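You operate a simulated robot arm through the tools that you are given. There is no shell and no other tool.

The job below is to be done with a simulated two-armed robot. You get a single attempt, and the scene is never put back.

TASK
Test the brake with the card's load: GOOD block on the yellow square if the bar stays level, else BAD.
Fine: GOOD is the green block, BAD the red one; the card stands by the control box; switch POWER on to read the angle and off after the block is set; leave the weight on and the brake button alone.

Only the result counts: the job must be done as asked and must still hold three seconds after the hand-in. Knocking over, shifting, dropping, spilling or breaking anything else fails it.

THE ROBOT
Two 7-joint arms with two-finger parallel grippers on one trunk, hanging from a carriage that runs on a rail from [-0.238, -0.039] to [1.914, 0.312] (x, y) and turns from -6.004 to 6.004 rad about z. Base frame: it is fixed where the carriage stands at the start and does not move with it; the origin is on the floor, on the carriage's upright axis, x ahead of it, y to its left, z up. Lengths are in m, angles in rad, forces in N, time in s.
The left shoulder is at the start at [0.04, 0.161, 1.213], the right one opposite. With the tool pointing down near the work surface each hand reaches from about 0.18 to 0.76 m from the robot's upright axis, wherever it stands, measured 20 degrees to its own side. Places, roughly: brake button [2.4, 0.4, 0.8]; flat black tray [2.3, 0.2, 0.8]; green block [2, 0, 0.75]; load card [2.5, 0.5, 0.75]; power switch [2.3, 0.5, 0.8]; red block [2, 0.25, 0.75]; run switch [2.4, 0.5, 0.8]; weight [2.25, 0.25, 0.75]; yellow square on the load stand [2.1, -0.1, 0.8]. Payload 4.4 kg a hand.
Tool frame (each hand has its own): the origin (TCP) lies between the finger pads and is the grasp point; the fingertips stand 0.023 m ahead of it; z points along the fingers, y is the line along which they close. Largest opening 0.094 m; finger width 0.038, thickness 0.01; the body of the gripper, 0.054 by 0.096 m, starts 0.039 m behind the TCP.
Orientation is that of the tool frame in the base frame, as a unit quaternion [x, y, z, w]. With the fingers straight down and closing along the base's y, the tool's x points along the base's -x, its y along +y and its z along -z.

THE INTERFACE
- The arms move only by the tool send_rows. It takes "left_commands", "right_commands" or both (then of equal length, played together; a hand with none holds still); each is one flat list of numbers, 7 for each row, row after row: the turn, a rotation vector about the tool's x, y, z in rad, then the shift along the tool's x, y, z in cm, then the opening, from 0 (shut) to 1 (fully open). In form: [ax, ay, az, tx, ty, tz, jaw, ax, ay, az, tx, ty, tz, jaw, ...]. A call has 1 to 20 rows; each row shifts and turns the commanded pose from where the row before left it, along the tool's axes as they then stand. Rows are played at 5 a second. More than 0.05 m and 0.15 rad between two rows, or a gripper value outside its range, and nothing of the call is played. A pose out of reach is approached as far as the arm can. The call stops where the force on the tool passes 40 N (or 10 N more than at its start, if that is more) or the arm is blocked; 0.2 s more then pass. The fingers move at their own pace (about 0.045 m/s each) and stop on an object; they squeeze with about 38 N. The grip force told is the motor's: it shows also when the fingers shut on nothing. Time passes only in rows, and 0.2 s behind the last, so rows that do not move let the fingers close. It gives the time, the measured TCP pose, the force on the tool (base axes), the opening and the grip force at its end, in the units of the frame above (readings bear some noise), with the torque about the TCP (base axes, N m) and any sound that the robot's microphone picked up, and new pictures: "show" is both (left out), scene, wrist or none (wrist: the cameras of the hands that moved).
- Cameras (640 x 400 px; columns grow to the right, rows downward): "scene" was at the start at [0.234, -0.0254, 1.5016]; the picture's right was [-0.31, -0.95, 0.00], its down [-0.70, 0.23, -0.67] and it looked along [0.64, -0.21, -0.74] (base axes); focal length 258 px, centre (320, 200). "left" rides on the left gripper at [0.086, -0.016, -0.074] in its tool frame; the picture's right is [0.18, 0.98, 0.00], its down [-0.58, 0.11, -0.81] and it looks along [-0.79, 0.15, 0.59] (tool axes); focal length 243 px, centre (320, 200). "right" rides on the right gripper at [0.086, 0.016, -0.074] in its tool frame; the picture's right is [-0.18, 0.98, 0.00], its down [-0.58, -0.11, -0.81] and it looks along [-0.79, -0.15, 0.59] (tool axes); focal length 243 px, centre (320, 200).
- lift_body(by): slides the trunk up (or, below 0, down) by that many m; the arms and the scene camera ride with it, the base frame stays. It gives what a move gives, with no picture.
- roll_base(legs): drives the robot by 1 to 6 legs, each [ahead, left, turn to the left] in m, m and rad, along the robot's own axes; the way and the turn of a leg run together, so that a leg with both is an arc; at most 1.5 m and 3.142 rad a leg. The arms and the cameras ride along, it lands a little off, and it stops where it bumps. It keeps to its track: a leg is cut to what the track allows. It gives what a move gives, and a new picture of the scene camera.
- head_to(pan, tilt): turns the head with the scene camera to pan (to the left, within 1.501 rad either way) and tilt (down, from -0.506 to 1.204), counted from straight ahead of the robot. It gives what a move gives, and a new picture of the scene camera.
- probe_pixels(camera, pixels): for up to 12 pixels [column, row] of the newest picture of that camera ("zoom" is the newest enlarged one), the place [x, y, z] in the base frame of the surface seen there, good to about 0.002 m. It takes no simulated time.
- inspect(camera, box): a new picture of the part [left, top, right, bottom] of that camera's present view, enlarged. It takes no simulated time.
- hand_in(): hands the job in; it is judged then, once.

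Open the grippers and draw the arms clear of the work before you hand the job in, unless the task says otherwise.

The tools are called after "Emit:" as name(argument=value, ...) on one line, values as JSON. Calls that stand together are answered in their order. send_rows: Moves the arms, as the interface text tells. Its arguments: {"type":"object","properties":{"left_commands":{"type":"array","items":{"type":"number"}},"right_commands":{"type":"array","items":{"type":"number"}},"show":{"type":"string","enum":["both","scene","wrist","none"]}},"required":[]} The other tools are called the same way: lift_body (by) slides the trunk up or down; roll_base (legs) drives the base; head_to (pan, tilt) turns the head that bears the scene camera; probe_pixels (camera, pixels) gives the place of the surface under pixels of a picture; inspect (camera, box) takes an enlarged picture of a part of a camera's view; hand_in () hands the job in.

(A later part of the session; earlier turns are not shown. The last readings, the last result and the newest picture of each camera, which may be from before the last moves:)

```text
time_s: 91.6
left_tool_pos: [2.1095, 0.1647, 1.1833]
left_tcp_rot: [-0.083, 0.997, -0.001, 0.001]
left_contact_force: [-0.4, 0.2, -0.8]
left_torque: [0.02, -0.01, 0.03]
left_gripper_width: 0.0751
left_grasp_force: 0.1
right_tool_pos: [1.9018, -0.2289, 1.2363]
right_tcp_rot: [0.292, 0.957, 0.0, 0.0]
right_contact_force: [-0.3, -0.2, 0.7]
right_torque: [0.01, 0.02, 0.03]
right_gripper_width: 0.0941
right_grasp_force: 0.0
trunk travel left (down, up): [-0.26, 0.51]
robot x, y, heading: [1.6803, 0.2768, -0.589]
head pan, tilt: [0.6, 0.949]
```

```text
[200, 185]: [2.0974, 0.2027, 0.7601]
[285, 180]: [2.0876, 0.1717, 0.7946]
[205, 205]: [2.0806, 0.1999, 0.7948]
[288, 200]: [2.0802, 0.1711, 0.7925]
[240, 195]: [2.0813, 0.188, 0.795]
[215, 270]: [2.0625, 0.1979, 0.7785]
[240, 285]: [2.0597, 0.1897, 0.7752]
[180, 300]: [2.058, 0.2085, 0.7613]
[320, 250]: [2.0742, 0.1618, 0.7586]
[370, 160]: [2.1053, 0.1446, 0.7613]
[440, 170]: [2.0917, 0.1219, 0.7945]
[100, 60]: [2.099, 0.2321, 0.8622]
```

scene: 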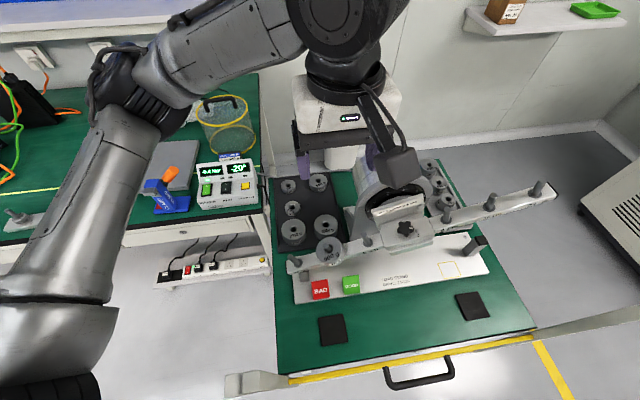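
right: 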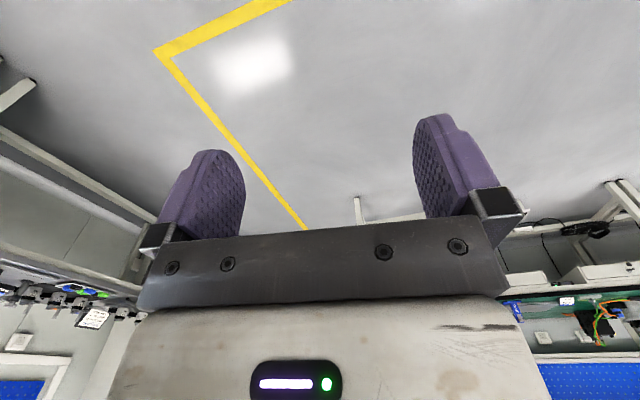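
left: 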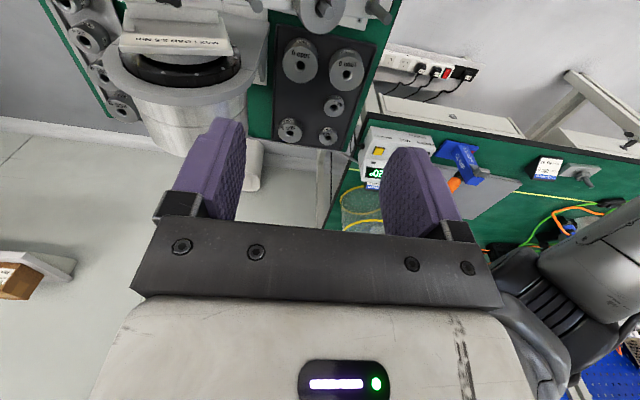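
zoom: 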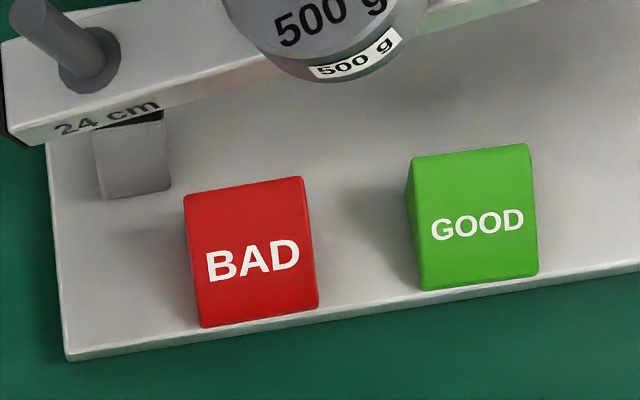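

The block's labelled face may slope; I probe more points over the red block's edges.

Emit:
inspect(camera="scene", box=[308, 274, 334, 302])

Emit:
probe_pixels(camera="scene", pixels=[[312, 281], [320, 280], [327, 279], [312, 285], [320, 285], [328, 284], [313, 290], [320, 290], [328, 289], [314, 297], [321, 296], [328, 294]])

```text
14.29 times, centred on (321, 288) of scene
```

zoom: 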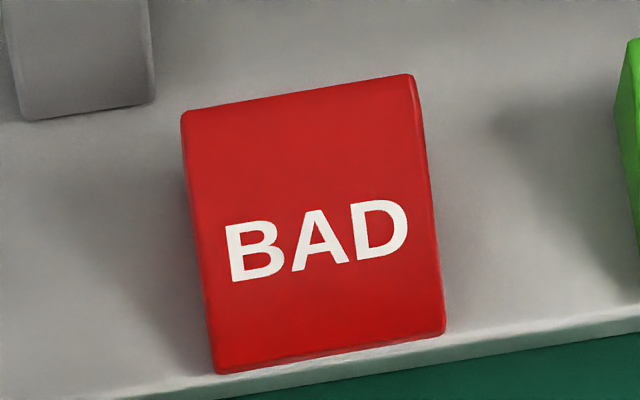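

```text
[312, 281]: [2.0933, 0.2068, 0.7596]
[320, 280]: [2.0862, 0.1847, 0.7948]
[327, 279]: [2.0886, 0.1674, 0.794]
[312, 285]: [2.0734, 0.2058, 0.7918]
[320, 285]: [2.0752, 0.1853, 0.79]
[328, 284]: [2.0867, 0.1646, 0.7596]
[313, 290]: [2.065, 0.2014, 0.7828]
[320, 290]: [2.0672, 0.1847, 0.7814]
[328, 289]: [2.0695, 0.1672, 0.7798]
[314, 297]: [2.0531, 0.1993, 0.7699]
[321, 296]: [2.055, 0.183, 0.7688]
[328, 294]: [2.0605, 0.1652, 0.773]
```

The block is a wedge (top z 0.7945, plate 0.760, width ≈39 mm, sloped front), standing just in front of the tilted bar and stop post. I move the left hand away to the left and yaw the right hand to the stand's heading.

Emit:
send_rows(left_commands=[0, 0, 0, 0, 4.3, 0, 0.8, 0, 0, 0, 0, 4.3, 0, 0.8, 0, 0, 0, 0, 4.3, 0, 0.8, 0, 0, 0, 0, 4.3, 0, 0.8, 0, 0, 0, 0, 4.3, 0, 0.8, 0, 0, 0, 0, 4.3, 0, 0.8, 0, 0, 0, 0, 4.3, 0, 0.255, 0, 0, 0, 0, 0, 0, 0.255], right_commands=[0, 0, -0.1258, 0, 0, 0, 0.7, 0, 0, -0.1258, 0, 0, 0, 0.7, 0, 0, -0.1258, 0, 0, 0, 0.7, 0, 0, -0.1258, 0, 0, 0, 0.7, 0, 0, -0.1258, 0, 0, 0, 0.7, 0, 0, -0.1258, 0, 0, 0, 0.7, 0, 0, 0, 0, 0, 0, 0.7, 0, 0, 0, 0, 0, 0, 0.7], show="both")

```text
time_s: 93.4
left_tool_pos: [2.0614, 0.4514, 1.185]
left_tcp_rot: [-0.082, 0.997, 0.0, 0.001]
left_contact_force: [0.3, -0.1, 0.1]
left_torque: [-0.01, -0.03, 0.0]
left_gripper_width: 0.0238
left_grasp_force: 0.1
left hand out of reach, approached as far as the arm can: row 7
right_tool_pos: [1.9014, -0.228, 1.2357]
right_tcp_rot: [-0.081, 0.997, 0.001, 0.0]
right_contact_force: [0.5, -0.2, -0.4]
right_torque: [-0.02, 0.0, -0.03]
right_gripper_width: 0.0661
right_grasp_force: 0.1
trunk travel left (down, up): [-0.26, 0.51]
robot x, y, heading: [1.6809, 0.2749, -0.593]
head pan, tilt: [0.6, 0.949]
```

scene: 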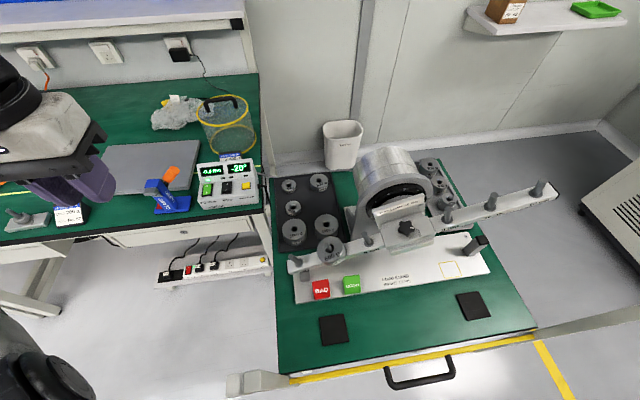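
right: 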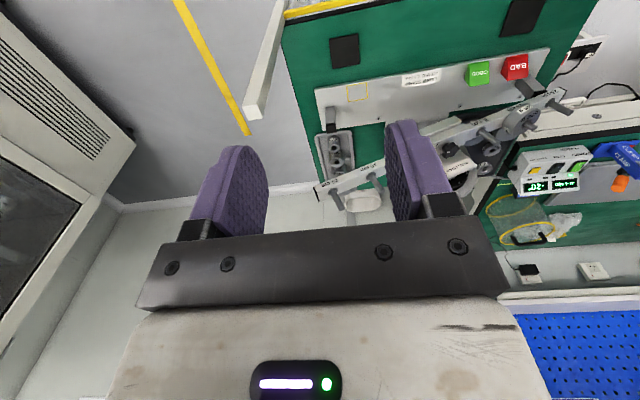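
left: 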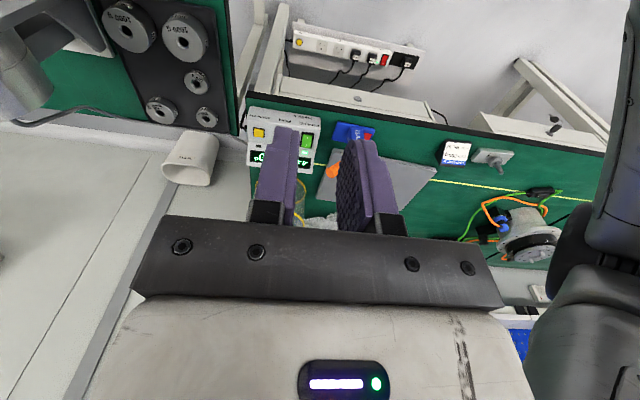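

Right hand is yawed to 0.163 rad. I carry it at z≈1.236 over to above the red block and pitch its fingers 0.3 rad ahead.

Emit:
send_rows(right_commands=[0, 0, 0, -2.52, 4.27, 0, 0.7, 0, 0, 0, -2.52, 4.27, 0, 0.7, 0, 0, 0, -2.52, 4.27, 0, 0.7, 0, 0, 0, -2.52, 4.27, 0, 0.7, 0, 0, 0, -2.52, 4.27, 0, 0.7, 0, 0, 0, -2.52, 4.27, 0, 0.7, 0, 0, 0, -2.52, 4.27, 0, 0.7, 0, 0, 0, -2.52, 4.27, 0, 0.7, 0, 0, 0, -2.52, 4.27, 0, 0.7, 0, -0.15, 0, 0, 0, 0, 0.7, 0, -0.15, 0, 0, 0, 0, 0.7, 0, 0, 0, 0, 0, 0, 0.7], show="both")

```text
time_s: 96.0
left_tool_pos: [2.062, 0.451, 1.1856]
left_tcp_rot: [-0.083, 0.997, -0.001, 0.001]
left_contact_force: [0.1, -0.5, 0.2]
left_torque: [-0.03, 0.01, 0.01]
left_gripper_width: 0.0241
left_grasp_force: 0.0
right_tool_pos: [2.0645, 0.1864, 1.2359]
right_tcp_rot: [-0.081, 0.985, 0.012, 0.149]
right_contact_force: [-0.4, -0.2, -1.3]
right_torque: [0.03, 0.01, -0.01]
right_gripper_width: 0.0658
right_grasp_force: 0.1
trunk travel left (down, up): [-0.26, 0.51]
robot x, y, heading: [1.6788, 0.2758, -0.592]
head pan, tilt: [0.6, 0.949]
```

scene: 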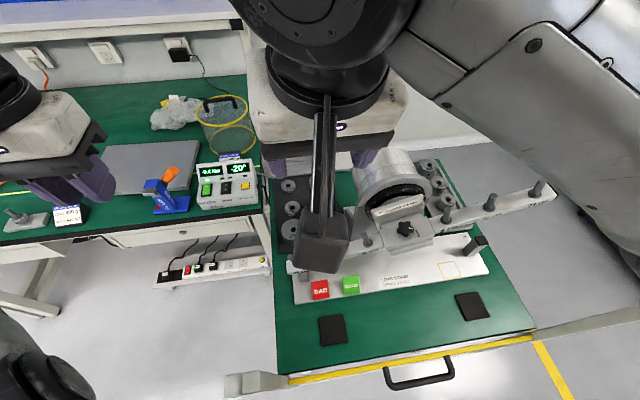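
right: 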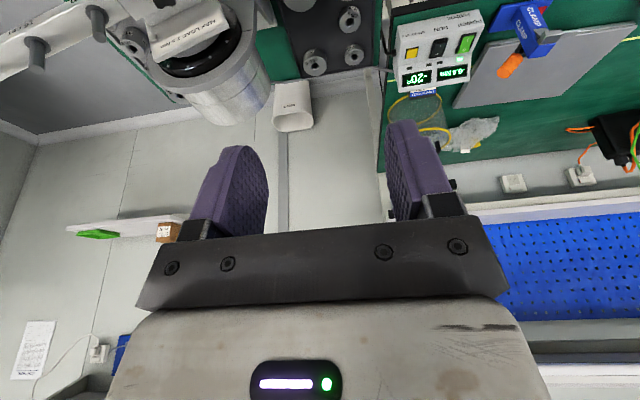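

I lower the right hand 20 cm vertically (keeping the pitch) and then pan the head to check the right elbow versus the stand's right post.

Emit:
send_rows(right_commands=[0, 0, 0, 1.182, 0, 3.821, 0.7, 0, 0, 0, 1.182, 0, 3.821, 0.7, 0, 0, 0, 1.182, 0, 3.821, 0.7, 0, 0, 0, 1.182, 0, 3.821, 0.7, 0, 0, 0, 1.182, 0, 3.821, 0.7, 0, 0, 0, 0, 0, 0, 0.7], show="both")

Emit:
head_to(pan=0.1, tilt=0.9)

```text
time_s: 97.4
left_tool_pos: [2.0626, 0.4499, 1.1869]
left_tcp_rot: [-0.083, 0.997, -0.001, 0.001]
left_contact_force: [-0.4, 0.1, 0.1]
left_torque: [0.01, 0.0, 0.0]
left_gripper_width: 0.0239
left_grasp_force: 0.1
right_tool_pos: [2.065, 0.1858, 1.0334]
right_tcp_rot: [-0.081, 0.986, 0.013, 0.149]
right_contact_force: [-0.2, -0.6, -0.2]
right_torque: [0.03, -0.01, 0.0]
right_gripper_width: 0.0656
right_grasp_force: 0.1
trunk travel left (down, up): [-0.26, 0.51]
robot x, y, heading: [1.6813, 0.2707, -0.593]
head pan, tilt: [0.6, 0.949]
```

scene: 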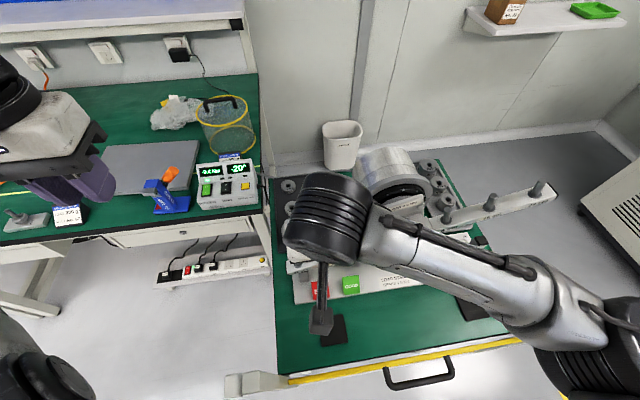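
right: 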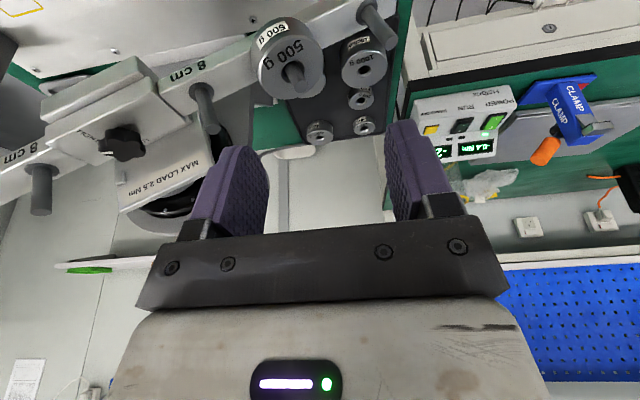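

```text
time_s: 98.4
left_tool_pos: [2.0612, 0.4501, 1.1856]
left_tcp_rot: [-0.083, 0.997, -0.001, 0.001]
left_contact_force: [0.1, 0.3, -0.3]
left_torque: [0.03, -0.01, -0.02]
left_gripper_width: 0.0239
left_grasp_force: 0.0
right_tool_pos: [2.0661, 0.1856, 1.0323]
right_tcp_rot: [-0.081, 0.986, 0.012, 0.148]
right_contact_force: [0.4, -0.2, 0.6]
right_torque: [0.01, -0.02, 0.02]
right_gripper_width: 0.0658
right_grasp_force: 0.1
trunk travel left (down, up): [-0.26, 0.51]
robot x, y, heading: [1.6787, 0.2731, -0.598]
head pan, tilt: [0.099, 0.901]
```

scene: 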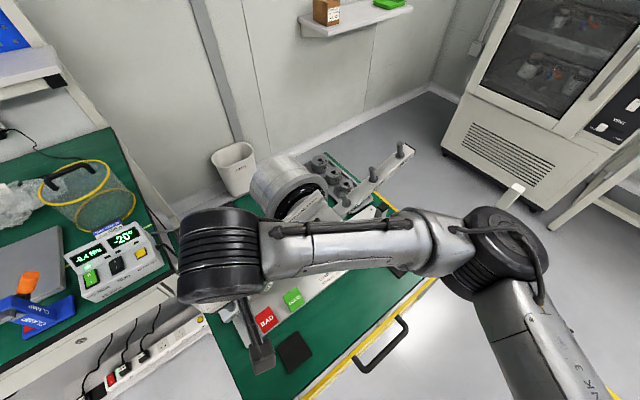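

The right elbow (510,245) looks close to the right post's top (512,190). I probe the elbow, forearm and post.

Emit:
probe_pixels(camera="scene", pixels=[[500, 240], [470, 230], [510, 215], [530, 260], [513, 187], [505, 205], [340, 225], [430, 225], [375, 175], [402, 148], [440, 215], [480, 290]])

Emit:
inspect(camera="scene", box=[420, 150, 600, 330])

```text
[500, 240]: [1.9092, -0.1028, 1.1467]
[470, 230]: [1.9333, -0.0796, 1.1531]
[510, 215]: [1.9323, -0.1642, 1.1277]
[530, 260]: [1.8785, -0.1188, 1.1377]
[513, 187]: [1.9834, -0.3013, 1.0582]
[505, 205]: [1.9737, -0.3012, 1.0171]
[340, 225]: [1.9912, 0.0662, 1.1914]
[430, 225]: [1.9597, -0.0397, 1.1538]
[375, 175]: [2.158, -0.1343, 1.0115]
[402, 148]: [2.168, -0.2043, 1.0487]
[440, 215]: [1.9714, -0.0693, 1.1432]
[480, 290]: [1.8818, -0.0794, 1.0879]
```

```text
2.22 times, centred on (510, 240) of scene
```

zoom: 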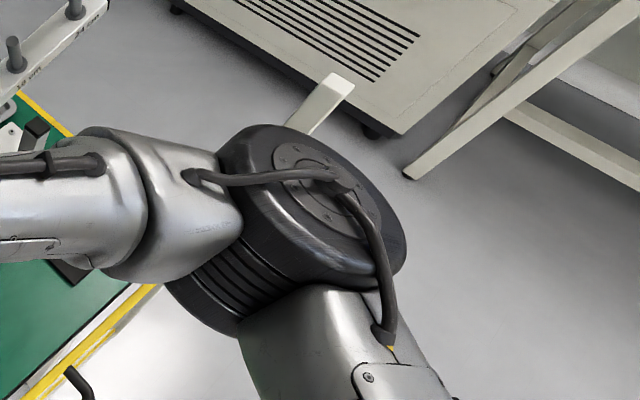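

The elbow at ≈[1.91,-0.12,1.1] stays 0.15–0.2 m from the post, so the right arm is fine. I shift 4.5 mm back, reduce the opening to ~58 mm and lower to z≈0.87.

Emit:
send_rows(right_commands=[0, 0, 0, 0.43, 0, -0.133, 0.62, 0, 0, 0, 1.182, 0, 3.821, 0.62, 0, 0, 0, 1.182, 0, 3.821, 0.62, 0, 0, 0, 1.182, 0, 3.821, 0.62, 0, 0, 0, 1.182, 0, 3.821, 0.62, 0, 0, 0, 0, 0, 0, 0.62], show="both")

Emit:
inspect(camera="right", box=[180, 0, 480, 240])

```text
time_s: 99.4
left_tool_pos: [2.0611, 0.4508, 1.1848]
left_tcp_rot: [-0.083, 0.997, -0.001, 0.001]
left_contact_force: [0.4, -0.1, -0.7]
left_torque: [-0.02, 0.03, 0.03]
left_gripper_width: 0.0238
left_grasp_force: 0.1
right_tool_pos: [2.0591, 0.1842, 0.9272]
right_tcp_rot: [-0.083, 0.984, 0.014, 0.156]
right_contact_force: [-11.2, -3.5, 2.7]
right_torque: [-0.18, 0.06, -0.36]
right_gripper_width: 0.0584
right_grasp_force: 0.6
trunk travel left (down, up): [-0.26, 0.51]
robot x, y, heading: [1.6826, 0.2714, -0.589]
head pan, tilt: [0.099, 0.901]
stopped in row 5 (right hand): the force on the tool passed its limit at 102 N (the readings are from after the stop); the commanded pose is now the measured one
```

scene: 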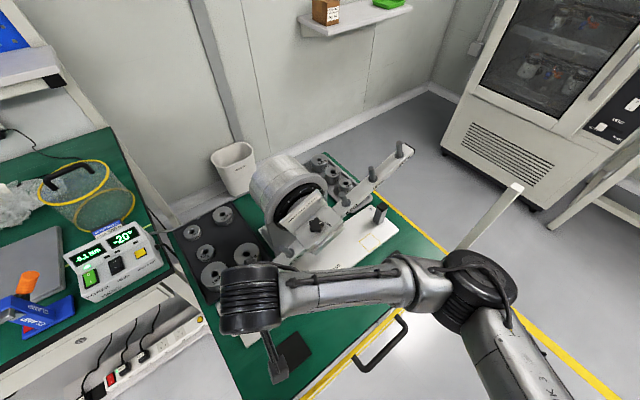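
right: 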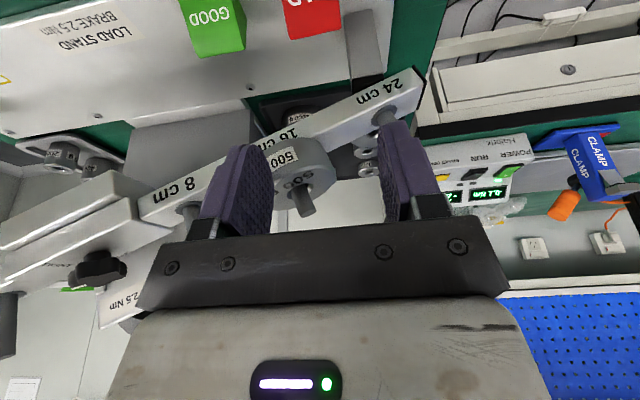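

```text
1.67 times, centred on (330, 120) of right
```

zoom: 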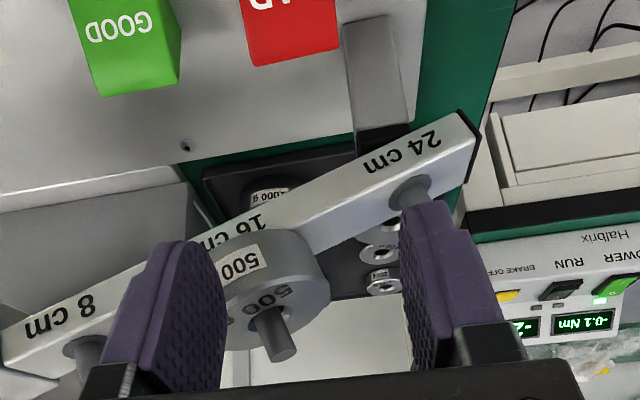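

The right hand struck something at z≈0.93 (force limit): most likely its finger touched the weight's front, which juts to u≈2.084. I back straight away toward the robot, then inspect the rig.

Emit:
send_rows(right_commands=[0, 0, 0, 0.95, 0, -0.31, 0.62, 0, 0, 0, 1.9, 0, -0.62, 0.62, 0, 0, 0, 2.85, 0, -0.93, 0.62, 0, 0, 0, 2.85, 0, -0.93, 0.62, 0, 0, 0, 0, 0, 0, 0.62], show="both")

Emit:
inspect(camera="right", box=[0, 0, 640, 240])

Emit:
inspect(camera="scene", box=[60, 210, 180, 310])

```text
time_s: 100.6
left_tool_pos: [2.0636, 0.45, 1.1855]
left_tcp_rot: [-0.083, 0.997, -0.002, 0.001]
left_contact_force: [0.0, 0.0, -0.8]
left_torque: [0.02, 0.05, -0.02]
left_gripper_width: 0.0241
left_grasp_force: 0.1
right_tool_pos: [1.9725, 0.1696, 0.9266]
right_tcp_rot: [-0.081, 0.984, 0.014, 0.157]
right_contact_force: [-0.1, 0.2, -0.6]
right_torque: [0.01, 0.02, 0.01]
right_gripper_width: 0.0585
right_grasp_force: 0.1
trunk travel left (down, up): [-0.26, 0.51]
robot x, y, heading: [1.6818, 0.276, -0.592]
head pan, tilt: [0.099, 0.901]
```

scene: 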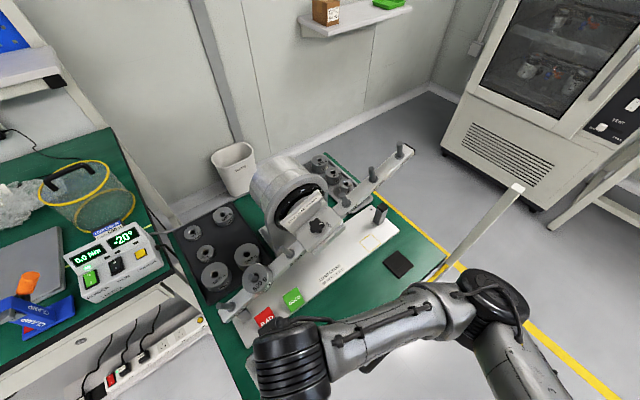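
right: 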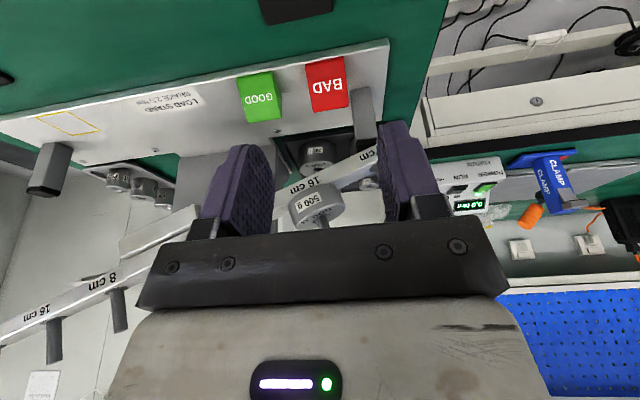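

```text
1.00 times, centred on (320, 120) of right (not enlarged: the box is as wide or as high as the picture)
```

zoom: 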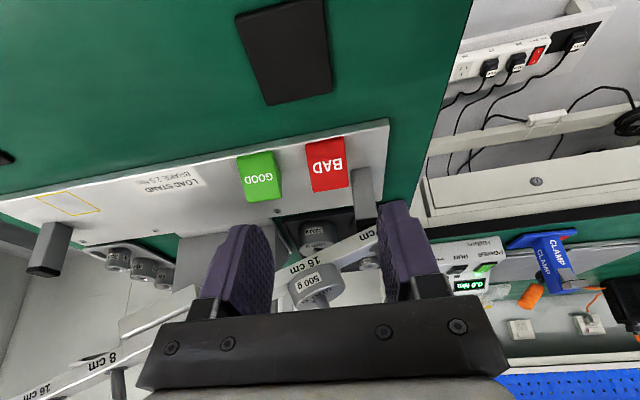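

```text
4.00 times, centred on (120, 260) of scene
```

zoom: 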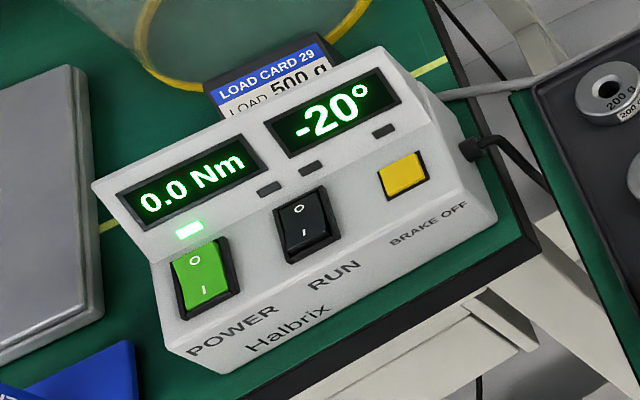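

Display: -20°, 0.0 Nm. I check that the weight is still on its peg and that nothing else moved.

Emit:
inspect(camera="scene", box=[200, 190, 420, 330])

Emit:
inspect(camera="scene", box=[210, 250, 310, 335])

```text
2.86 times, centred on (310, 260) of scene
```

zoom: 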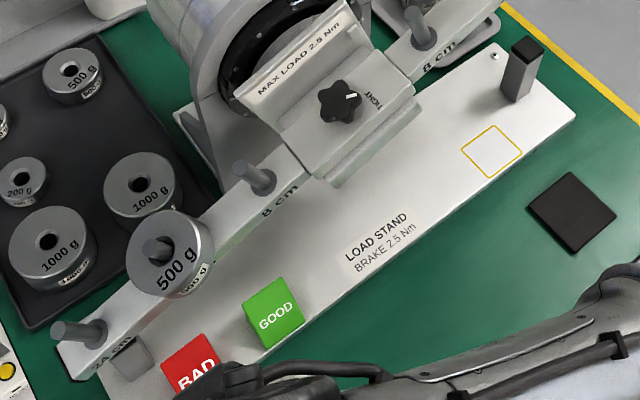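

```text
4.71 times, centred on (260, 292) of scene
```

zoom: 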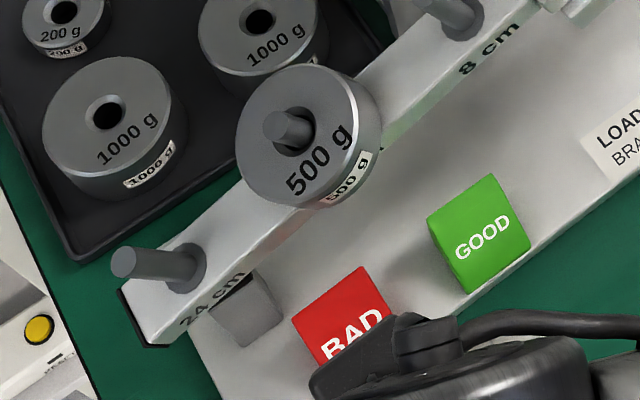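

The weight is still seated on the 16 cm peg and the blocks stand untouched. I'll approach the block low from the front instead: lower the right hand here (over the mat) to z≈0.80.

Emit:
send_rows(right_commands=[0, 0, 0, 1.0, 0, 3.08, 0.62, 0, 0, 0, 1.0, 0, 3.08, 0.62, 0, 0, 0, 1.0, 0, 3.08, 0.62, 0, 0, 0, 1.0, 0, 3.08, 0.62, 0, 0, 0, 0, 0, 0, 0.62, 0, 0, 0, 0, 0, 0, 0.62], show="both")

Emit:
inspect(camera="right", box=[160, 0, 480, 240])

```text
time_s: 102.0
left_tool_pos: [2.0616, 0.4495, 1.1862]
left_tcp_rot: [-0.082, 0.997, -0.001, 0.001]
left_contact_force: [-0.1, 0.5, 0.5]
left_torque: [0.03, -0.01, -0.01]
left_gripper_width: 0.0241
left_grasp_force: 0.0
right_tool_pos: [1.9735, 0.1707, 0.7981]
right_tcp_rot: [-0.082, 0.984, 0.014, 0.157]
right_contact_force: [0.2, -0.2, 0.2]
right_torque: [-0.01, -0.01, -0.02]
right_gripper_width: 0.0582
right_grasp_force: 0.0
trunk travel left (down, up): [-0.26, 0.51]
robot x, y, heading: [1.6811, 0.2734, -0.594]
head pan, tilt: [0.099, 0.901]
```

scene: 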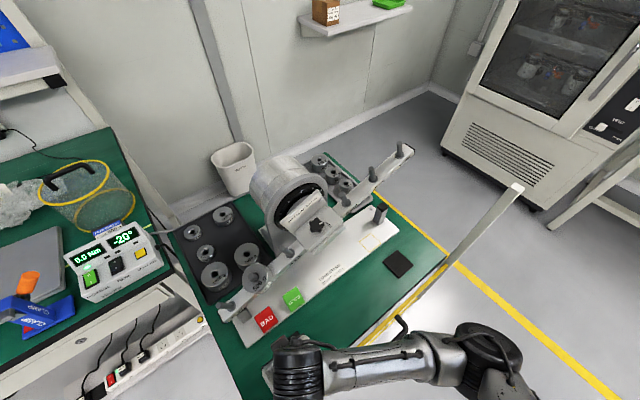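
right: 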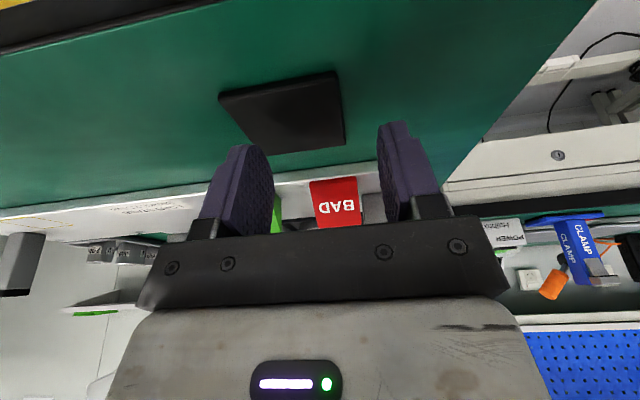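

```text
1.67 times, centred on (320, 120) of right
```

zoom: 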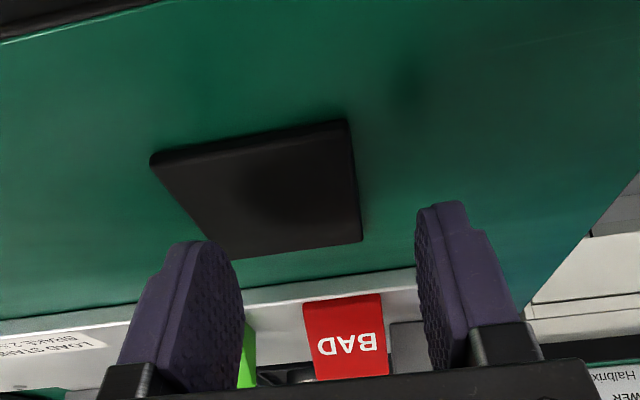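

The red block appears between the fingers. I probe its edges with the right camera to align exactly.

Emit:
inspect(camera="right", box=[290, 160, 390, 235])

Emit:
probe_pixels(camera="zoom", pixels=[[145, 120], [440, 110], [160, 180], [445, 170], [180, 260], [450, 250], [300, 110], [300, 180], [300, 260], [200, 340], [440, 340], [310, 330]])

```text
5.33 times, centred on (340, 198) of right
```

zoom: 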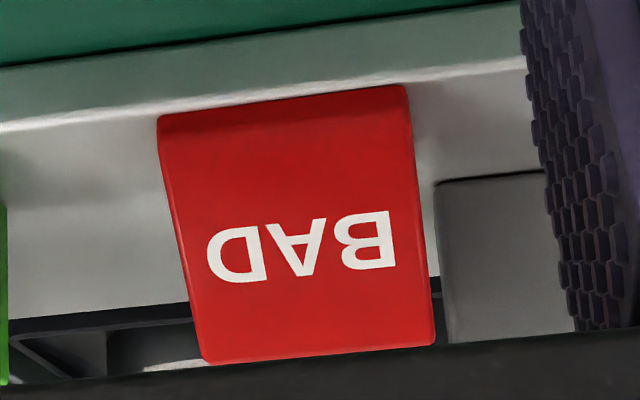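

```text
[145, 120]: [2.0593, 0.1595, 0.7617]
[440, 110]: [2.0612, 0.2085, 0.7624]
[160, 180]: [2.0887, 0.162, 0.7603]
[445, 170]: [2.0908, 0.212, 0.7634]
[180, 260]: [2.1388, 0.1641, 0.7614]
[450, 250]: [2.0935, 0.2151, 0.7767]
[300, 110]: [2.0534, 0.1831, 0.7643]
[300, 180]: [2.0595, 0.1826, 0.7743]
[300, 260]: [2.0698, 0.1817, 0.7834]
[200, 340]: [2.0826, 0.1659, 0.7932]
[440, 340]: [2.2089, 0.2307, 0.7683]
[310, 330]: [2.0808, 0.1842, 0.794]
```

Emit:
probe_pixels(camera="zoom", pixels=[[175, 180], [413, 180], [190, 250], [421, 250], [207, 330], [429, 330], [175, 180], [413, 180], [190, 250], [421, 250], [207, 330], [429, 330]])

Emit:
probe_pixels(camera="zoom", pixels=[[300, 95], [300, 102], [250, 105], [350, 98], [300, 350], [300, 345], [450, 200], [500, 200], [450, 190], [500, 250], [520, 300], [450, 320]])

```text
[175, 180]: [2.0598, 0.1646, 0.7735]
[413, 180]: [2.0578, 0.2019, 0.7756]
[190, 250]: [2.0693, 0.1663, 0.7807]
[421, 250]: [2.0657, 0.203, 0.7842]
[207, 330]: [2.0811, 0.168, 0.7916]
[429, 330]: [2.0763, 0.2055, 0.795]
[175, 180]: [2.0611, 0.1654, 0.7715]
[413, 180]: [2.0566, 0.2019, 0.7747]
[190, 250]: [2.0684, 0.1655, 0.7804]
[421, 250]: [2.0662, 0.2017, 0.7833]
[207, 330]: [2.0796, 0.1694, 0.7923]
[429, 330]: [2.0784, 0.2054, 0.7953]
```

```text
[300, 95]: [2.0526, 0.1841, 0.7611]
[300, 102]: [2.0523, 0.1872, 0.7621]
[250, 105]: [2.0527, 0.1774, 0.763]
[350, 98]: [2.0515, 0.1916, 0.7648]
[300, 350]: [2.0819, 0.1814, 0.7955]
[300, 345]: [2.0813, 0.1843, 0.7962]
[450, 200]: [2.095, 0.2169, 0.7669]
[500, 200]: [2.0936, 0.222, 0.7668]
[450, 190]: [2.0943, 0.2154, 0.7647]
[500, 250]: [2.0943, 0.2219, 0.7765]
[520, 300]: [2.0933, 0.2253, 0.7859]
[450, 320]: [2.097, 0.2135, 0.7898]
```

Block centre v matches the tool within 2 mm; its front foot is at u≈2.054 and the stop post's face at u≈2.10. I slide the right hand 9.1 cm ahead at this height so the fingers straddle the block.

Emit:
send_rows(right_commands=[0, 0, 0, -1.9, -0.16, 0.62, 0.62, 0, 0, 0, -2.38, 0, 0.775, 0.62, 0, 0, 0, -2.38, 0, 0.775, 0.62, 0, 0, 0, -2.0, 0, 0.66, 0.62, 0, 0, 0, 0, 0, 0, 0.62], show="both")

Emit:
inspect(camera="right", box=[160, 0, 480, 240])

Emit:
inspect(camera="scene", box=[190, 240, 330, 350])

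```text
time_s: 103.2
left_tool_pos: [2.0632, 0.4503, 1.1852]
left_tcp_rot: [-0.083, 0.997, 0.0, 0.0]
left_contact_force: [0.1, 1.0, -0.6]
left_torque: [-0.01, -0.01, -0.01]
left_gripper_width: 0.0238
left_grasp_force: 0.1
right_tool_pos: [2.0646, 0.1851, 0.7969]
right_tcp_rot: [-0.081, 0.984, 0.015, 0.156]
right_contact_force: [-0.2, 0.0, 0.1]
right_torque: [0.01, -0.02, 0.03]
right_gripper_width: 0.0582
right_grasp_force: 0.0
trunk travel left (down, up): [-0.26, 0.51]
robot x, y, heading: [1.6793, 0.2734, -0.596]
head pan, tilt: [0.099, 0.901]
```

scene: 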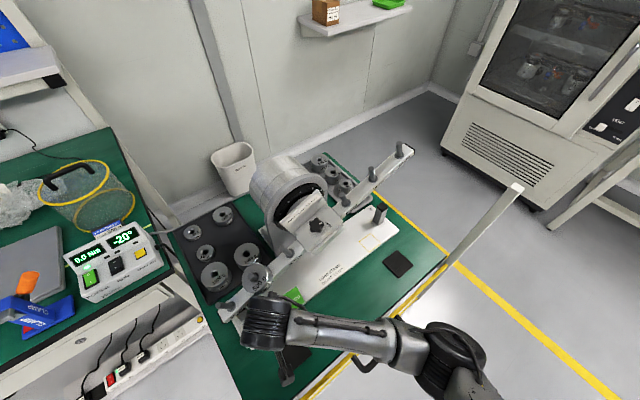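
right: 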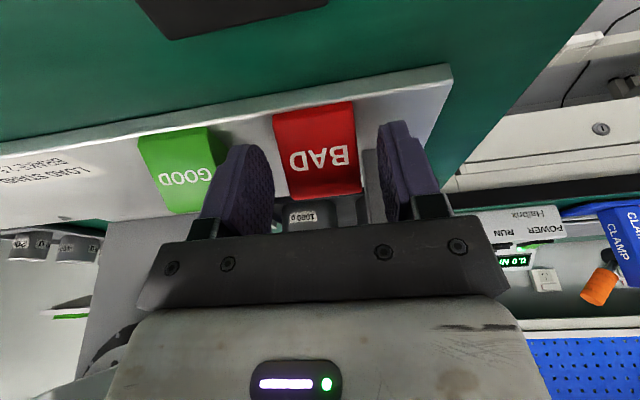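

```text
1.67 times, centred on (320, 120) of right
```

zoom: 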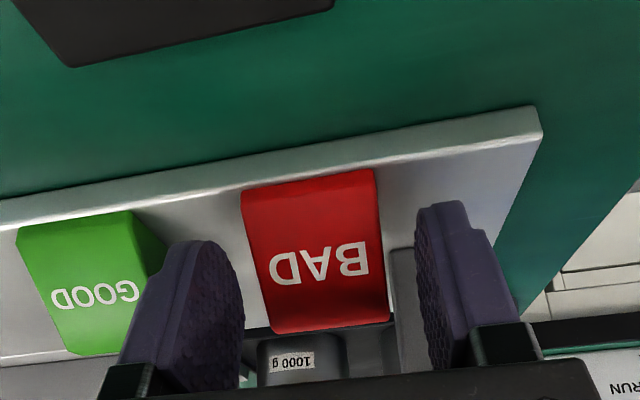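

```text
3.64 times, centred on (260, 295) of scene
```

zoom: 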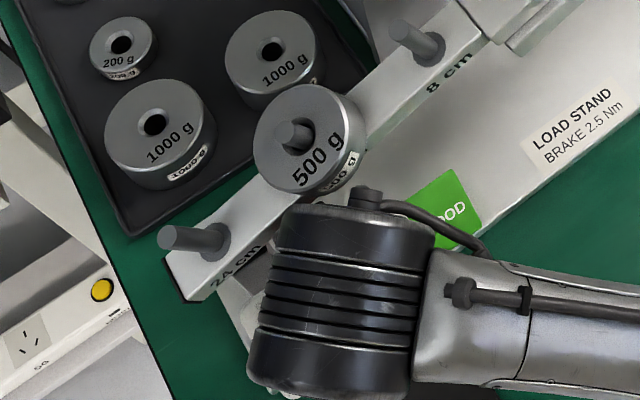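

The fingers straddle the red block with no contact. I lower 4 mm and close on it.

Emit:
send_rows(right_commands=[0, 0, 0, 0.124, -0.05, 0.38, 0.62, 0, 0, 0, 0, 0, 0, 0.62, 0, 0, 0, 0, 0, 0, 0.2, 0, 0, 0, 0, 0, 0, 0.2, 0, 0, 0, 0, 0, 0, 0.2, 0, 0, 0, 0, 0, 0, 0.2], show="wrist")

Emit:
inspect(camera="right", box=[160, 0, 480, 240])

```text
time_s: 104.6
left_tool_pos: [2.0614, 0.4494, 1.1856]
left_tcp_rot: [-0.083, 0.997, -0.001, 0.001]
left_contact_force: [-0.4, 0.9, 0.6]
left_torque: [0.02, -0.01, -0.02]
left_gripper_width: 0.0239
left_grasp_force: 0.1
right_tool_pos: [2.0645, 0.1852, 0.7928]
right_tcp_rot: [-0.082, 0.984, 0.015, 0.156]
right_contact_force: [0.4, 0.3, 0.6]
right_torque: [0.05, -0.03, -0.01]
right_gripper_width: 0.039
right_grasp_force: 37.9
trunk travel left (down, up): [-0.26, 0.51]
robot x, y, heading: [1.6788, 0.2711, -0.589]
head pan, tilt: [0.099, 0.901]
```

right: 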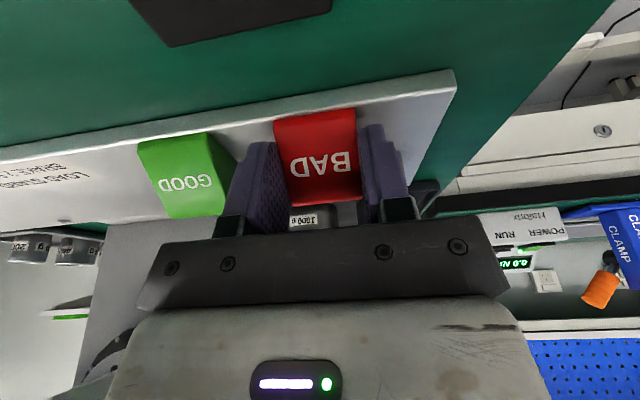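

```text
1.67 times, centred on (320, 120) of right
```

zoom: 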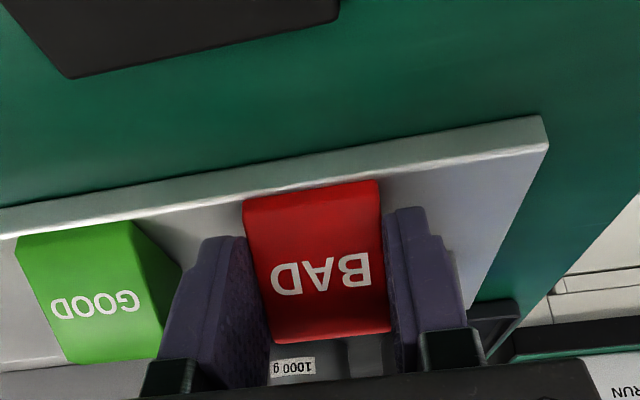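

The red block is gripped (39 mm, 38 N). I lift it gently 1.5 cm straight up and check.

Emit:
send_rows(right_commands=[0, 0, 0, -0.062, 0, -0.19, 0.2, 0, 0, 0, -0.124, 0, -0.38, 0.2, 0, 0, 0, -0.124, 0, -0.38, 0.2, 0, 0, 0, -0.155, 0, -0.476, 0.2, 0, 0, 0, 0, 0, 0, 0.2], show="wrist")

```text
time_s: 105.8
left_tool_pos: [2.0621, 0.4505, 1.1844]
left_tcp_rot: [-0.083, 0.997, -0.001, 0.001]
left_contact_force: [-0.4, -0.2, 0.4]
left_torque: [0.04, -0.01, 0.0]
left_gripper_width: 0.0239
left_grasp_force: 0.0
right_tool_pos: [2.0616, 0.1829, 0.809]
right_tcp_rot: [-0.082, 0.984, 0.015, 0.155]
right_contact_force: [-2.7, 0.4, -3.9]
right_torque: [0.03, -0.16, -0.01]
right_gripper_width: 0.0388
right_grasp_force: 38.1
trunk travel left (down, up): [-0.26, 0.51]
robot x, y, heading: [1.6842, 0.2745, -0.594]
head pan, tilt: [0.099, 0.901]
```

right: 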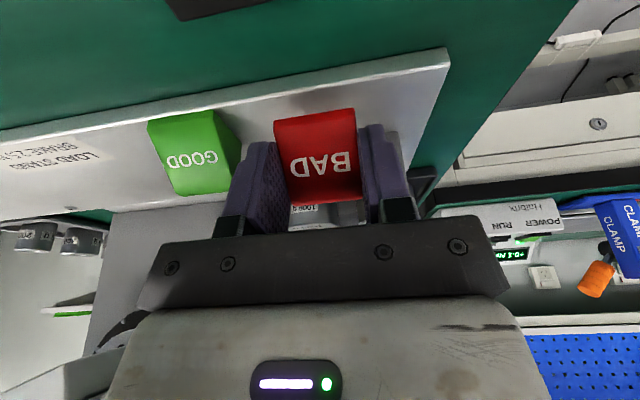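

The force (-2.7, -3.9 N) hints that the wrist touches the hanging weight/bar. The block is clear of the plate, so I back away toward the robot right now.

Emit:
send_rows(right_commands=[0, 0, 0, 0.951, 0, -0.31, 0.2, 0, 0, 0, 1.427, 0, -0.465, 0.2, 0, 0, 0, 1.9, 0, -0.62, 0.2, 0, 0, 0, 1.9, 0, -0.62, 0.2, 0, 0, 0, 1.9, 0, -0.62, 0.2, 0, 0, 0, 0, 0, 0, 0.2], show="both")

Emit:
inspect(camera="scene", box=[190, 200, 420, 350])

Emit:
inspect(camera="scene", box=[60, 210, 180, 310])

```text
time_s: 107.2
left_tool_pos: [2.0635, 0.451, 1.1858]
left_tcp_rot: [-0.083, 0.997, -0.001, 0.001]
left_contact_force: [0.6, 0.0, 0.2]
left_torque: [0.04, 0.01, 0.0]
left_gripper_width: 0.0237
left_grasp_force: 0.1
right_tool_pos: [1.9777, 0.1699, 0.8094]
right_tcp_rot: [-0.082, 0.984, 0.014, 0.155]
right_contact_force: [0.2, -0.2, -1.0]
right_torque: [0.01, 0.02, 0.01]
right_gripper_width: 0.039
right_grasp_force: 38.2
trunk travel left (down, up): [-0.26, 0.51]
robot x, y, heading: [1.6804, 0.274, -0.593]
head pan, tilt: [0.099, 0.901]
```

scene: 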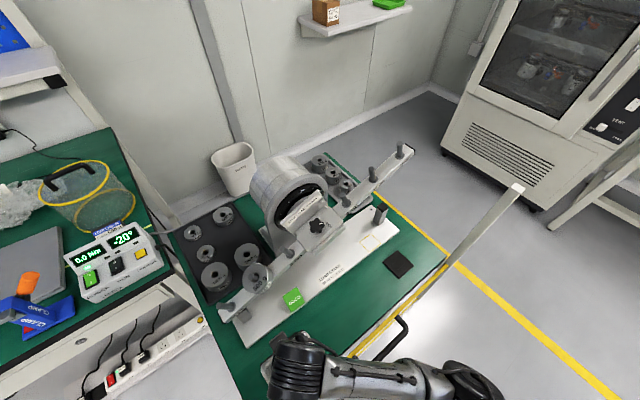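
right: 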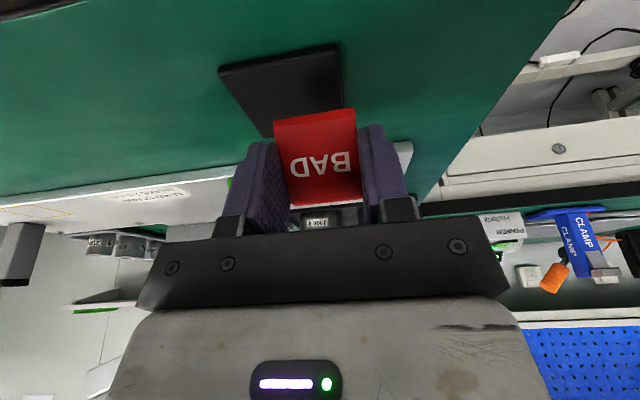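

```text
2.67 times, centred on (305, 275) of scene
```

zoom: 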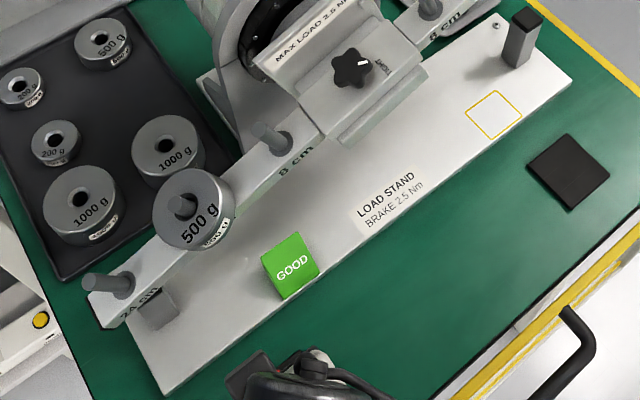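

```text
4.00 times, centred on (120, 260) of scene
```

zoom: 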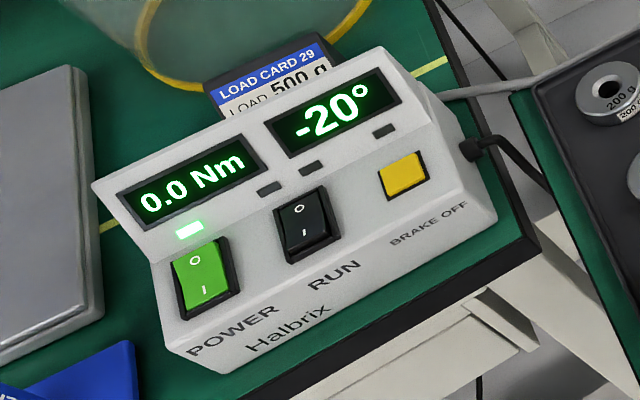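

The block is in hand, the weight still sits on its peg and GOOD is in place. I measure the yellow square's outline (scene ≈(370,243)) precisely.

Emit:
inspect(camera="scene", box=[352, 226, 390, 260])

```text
11.76 times, centred on (371, 243) of scene
```

zoom: 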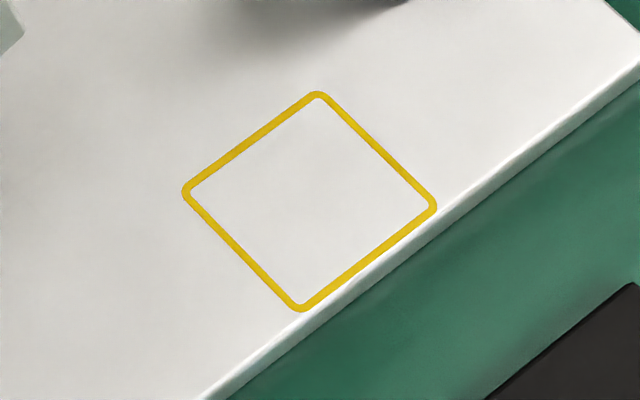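

I probe the four corners of the square, its centre and the plate edge.

Emit:
probe_pixels(camera="zoom", pixels=[[317, 95], [433, 206], [299, 308], [185, 190], [317, 95], [433, 206], [299, 308], [185, 190], [309, 200], [309, 200], [370, 270], [440, 215]])

Emit:
probe_pixels(camera="scene", pixels=[[380, 215], [380, 222], [376, 220], [385, 218], [380, 208], [402, 150], [372, 172], [290, 300], [282, 296], [300, 296], [287, 288], [299, 290]])

```text
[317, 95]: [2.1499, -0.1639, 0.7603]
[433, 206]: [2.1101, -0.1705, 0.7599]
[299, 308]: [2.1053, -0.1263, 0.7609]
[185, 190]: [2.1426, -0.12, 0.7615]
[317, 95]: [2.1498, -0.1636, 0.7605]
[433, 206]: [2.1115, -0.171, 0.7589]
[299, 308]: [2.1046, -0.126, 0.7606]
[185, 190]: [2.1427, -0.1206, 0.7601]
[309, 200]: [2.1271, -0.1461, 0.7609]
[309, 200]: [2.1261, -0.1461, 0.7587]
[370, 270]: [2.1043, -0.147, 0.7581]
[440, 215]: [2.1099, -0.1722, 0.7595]
```

```text
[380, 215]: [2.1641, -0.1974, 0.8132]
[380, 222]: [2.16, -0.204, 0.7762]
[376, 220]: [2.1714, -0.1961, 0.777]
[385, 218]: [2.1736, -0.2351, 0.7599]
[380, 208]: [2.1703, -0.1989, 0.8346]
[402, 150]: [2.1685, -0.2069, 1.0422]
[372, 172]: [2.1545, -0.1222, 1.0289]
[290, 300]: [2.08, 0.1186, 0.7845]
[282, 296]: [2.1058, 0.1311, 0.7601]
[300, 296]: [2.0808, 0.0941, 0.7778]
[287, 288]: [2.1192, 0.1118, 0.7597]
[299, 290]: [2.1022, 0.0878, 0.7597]
```

Square centre ≈[2.1271,-0.1453], sides ≈40–44 mm along the stand axes. To know the block's base depth I examine the identical green block.

Emit:
inspect(camera="scene", box=[276, 280, 310, 316])

```text
11.11 times, centred on (293, 298) of scene
```

zoom: 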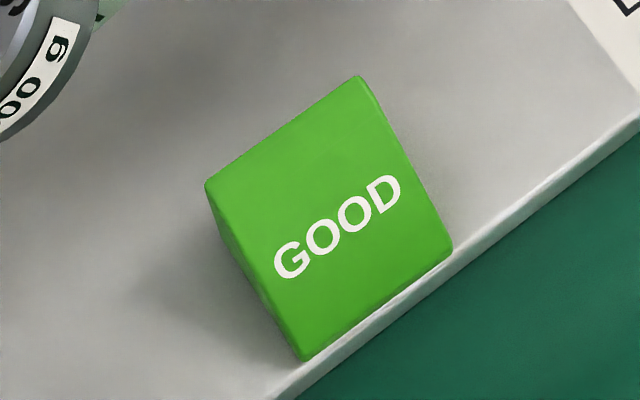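

Emit:
probe_pixels(camera="zoom", pixels=[[215, 188], [350, 85], [305, 350], [444, 245], [260, 235], [390, 135], [235, 170], [340, 95], [300, 140], [230, 240], [300, 360], [445, 258]])

Emit:
probe_pixels(camera="zoom", pixels=[[215, 190], [352, 84], [305, 350], [444, 245], [280, 150], [310, 170], [330, 200], [350, 240], [370, 270], [225, 230], [250, 290], [280, 335]])

```text
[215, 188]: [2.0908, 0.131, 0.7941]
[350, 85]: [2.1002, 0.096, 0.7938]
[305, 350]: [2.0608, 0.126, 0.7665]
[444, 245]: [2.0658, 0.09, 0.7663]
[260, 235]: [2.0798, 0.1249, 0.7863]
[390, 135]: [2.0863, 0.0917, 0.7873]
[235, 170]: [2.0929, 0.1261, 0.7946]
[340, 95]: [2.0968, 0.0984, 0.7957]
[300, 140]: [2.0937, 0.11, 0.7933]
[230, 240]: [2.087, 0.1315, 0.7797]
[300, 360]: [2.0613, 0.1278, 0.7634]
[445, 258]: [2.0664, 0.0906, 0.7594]
```

```text
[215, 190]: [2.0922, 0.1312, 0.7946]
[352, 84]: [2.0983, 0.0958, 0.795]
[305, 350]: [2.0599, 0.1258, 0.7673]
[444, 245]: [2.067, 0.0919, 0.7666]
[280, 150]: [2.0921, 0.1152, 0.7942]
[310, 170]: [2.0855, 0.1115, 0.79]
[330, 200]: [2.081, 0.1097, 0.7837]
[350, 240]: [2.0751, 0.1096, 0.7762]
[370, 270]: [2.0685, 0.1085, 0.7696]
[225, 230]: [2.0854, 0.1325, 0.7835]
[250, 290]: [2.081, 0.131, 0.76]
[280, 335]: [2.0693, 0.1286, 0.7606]
```

The block's base is ≈36×39 mm with its centre ≈5 mm ahead of the TCP, so the TCP target for release is u≈2.069, v≈-0.4925 ([2.122,-0.146]). I raise 4 cm and carry it right in front of the rig.

Emit:
send_rows(right_commands=[0, 0, 0, -0.62, 0, -1.9, 0.2, 0, 0, 0, -0.62, 0, -1.9, 0.2, 0, 0, 0, 0, -2.5, 0, 0.2, 0, 0, 0, 0, -4.0, 0, 0.2, 0, 0, 0, 0, -4.0, 0, 0.2, 0, 0, 0, 0, -4.0, 0, 0.2, 0, 0, 0, 0, -4.0, 0, 0.2, 0, 0, 0, 0, -4.0, 0, 0.2, 0, 0, 0, 0, -4.0, 0, 0.2, 0, 0, 0, 0, -4.0, 0, 0.2, 0, 0, 0, 0, -3.0, 0, 0.2, 0, 0, 0, 0, 0, 0, 0.2], show="both")

```text
time_s: 109.8
left_tool_pos: [2.0622, 0.4505, 1.1854]
left_tcp_rot: [-0.082, 0.997, 0.0, 0.001]
left_contact_force: [0.2, 0.2, 0.2]
left_torque: [-0.01, -0.07, 0.04]
left_gripper_width: 0.024
left_grasp_force: 0.0
right_tool_pos: [2.0358, -0.1655, 0.8468]
right_tcp_rot: [-0.082, 0.984, 0.014, 0.157]
right_contact_force: [0.4, 1.5, -1.1]
right_torque: [-0.04, 0.0, 0.01]
right_gripper_width: 0.0387
right_grasp_force: 38.1
trunk travel left (down, up): [-0.26, 0.51]
robot x, y, heading: [1.6784, 0.2746, -0.589]
head pan, tilt: [0.099, 0.901]
```

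scene: 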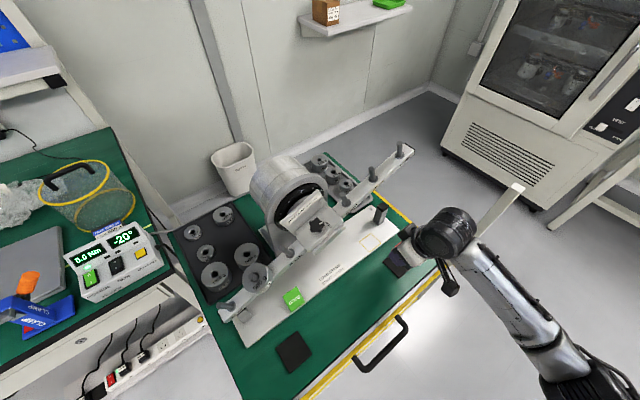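
right: 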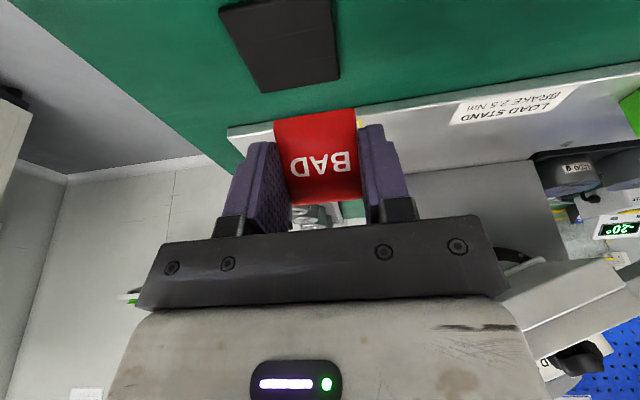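

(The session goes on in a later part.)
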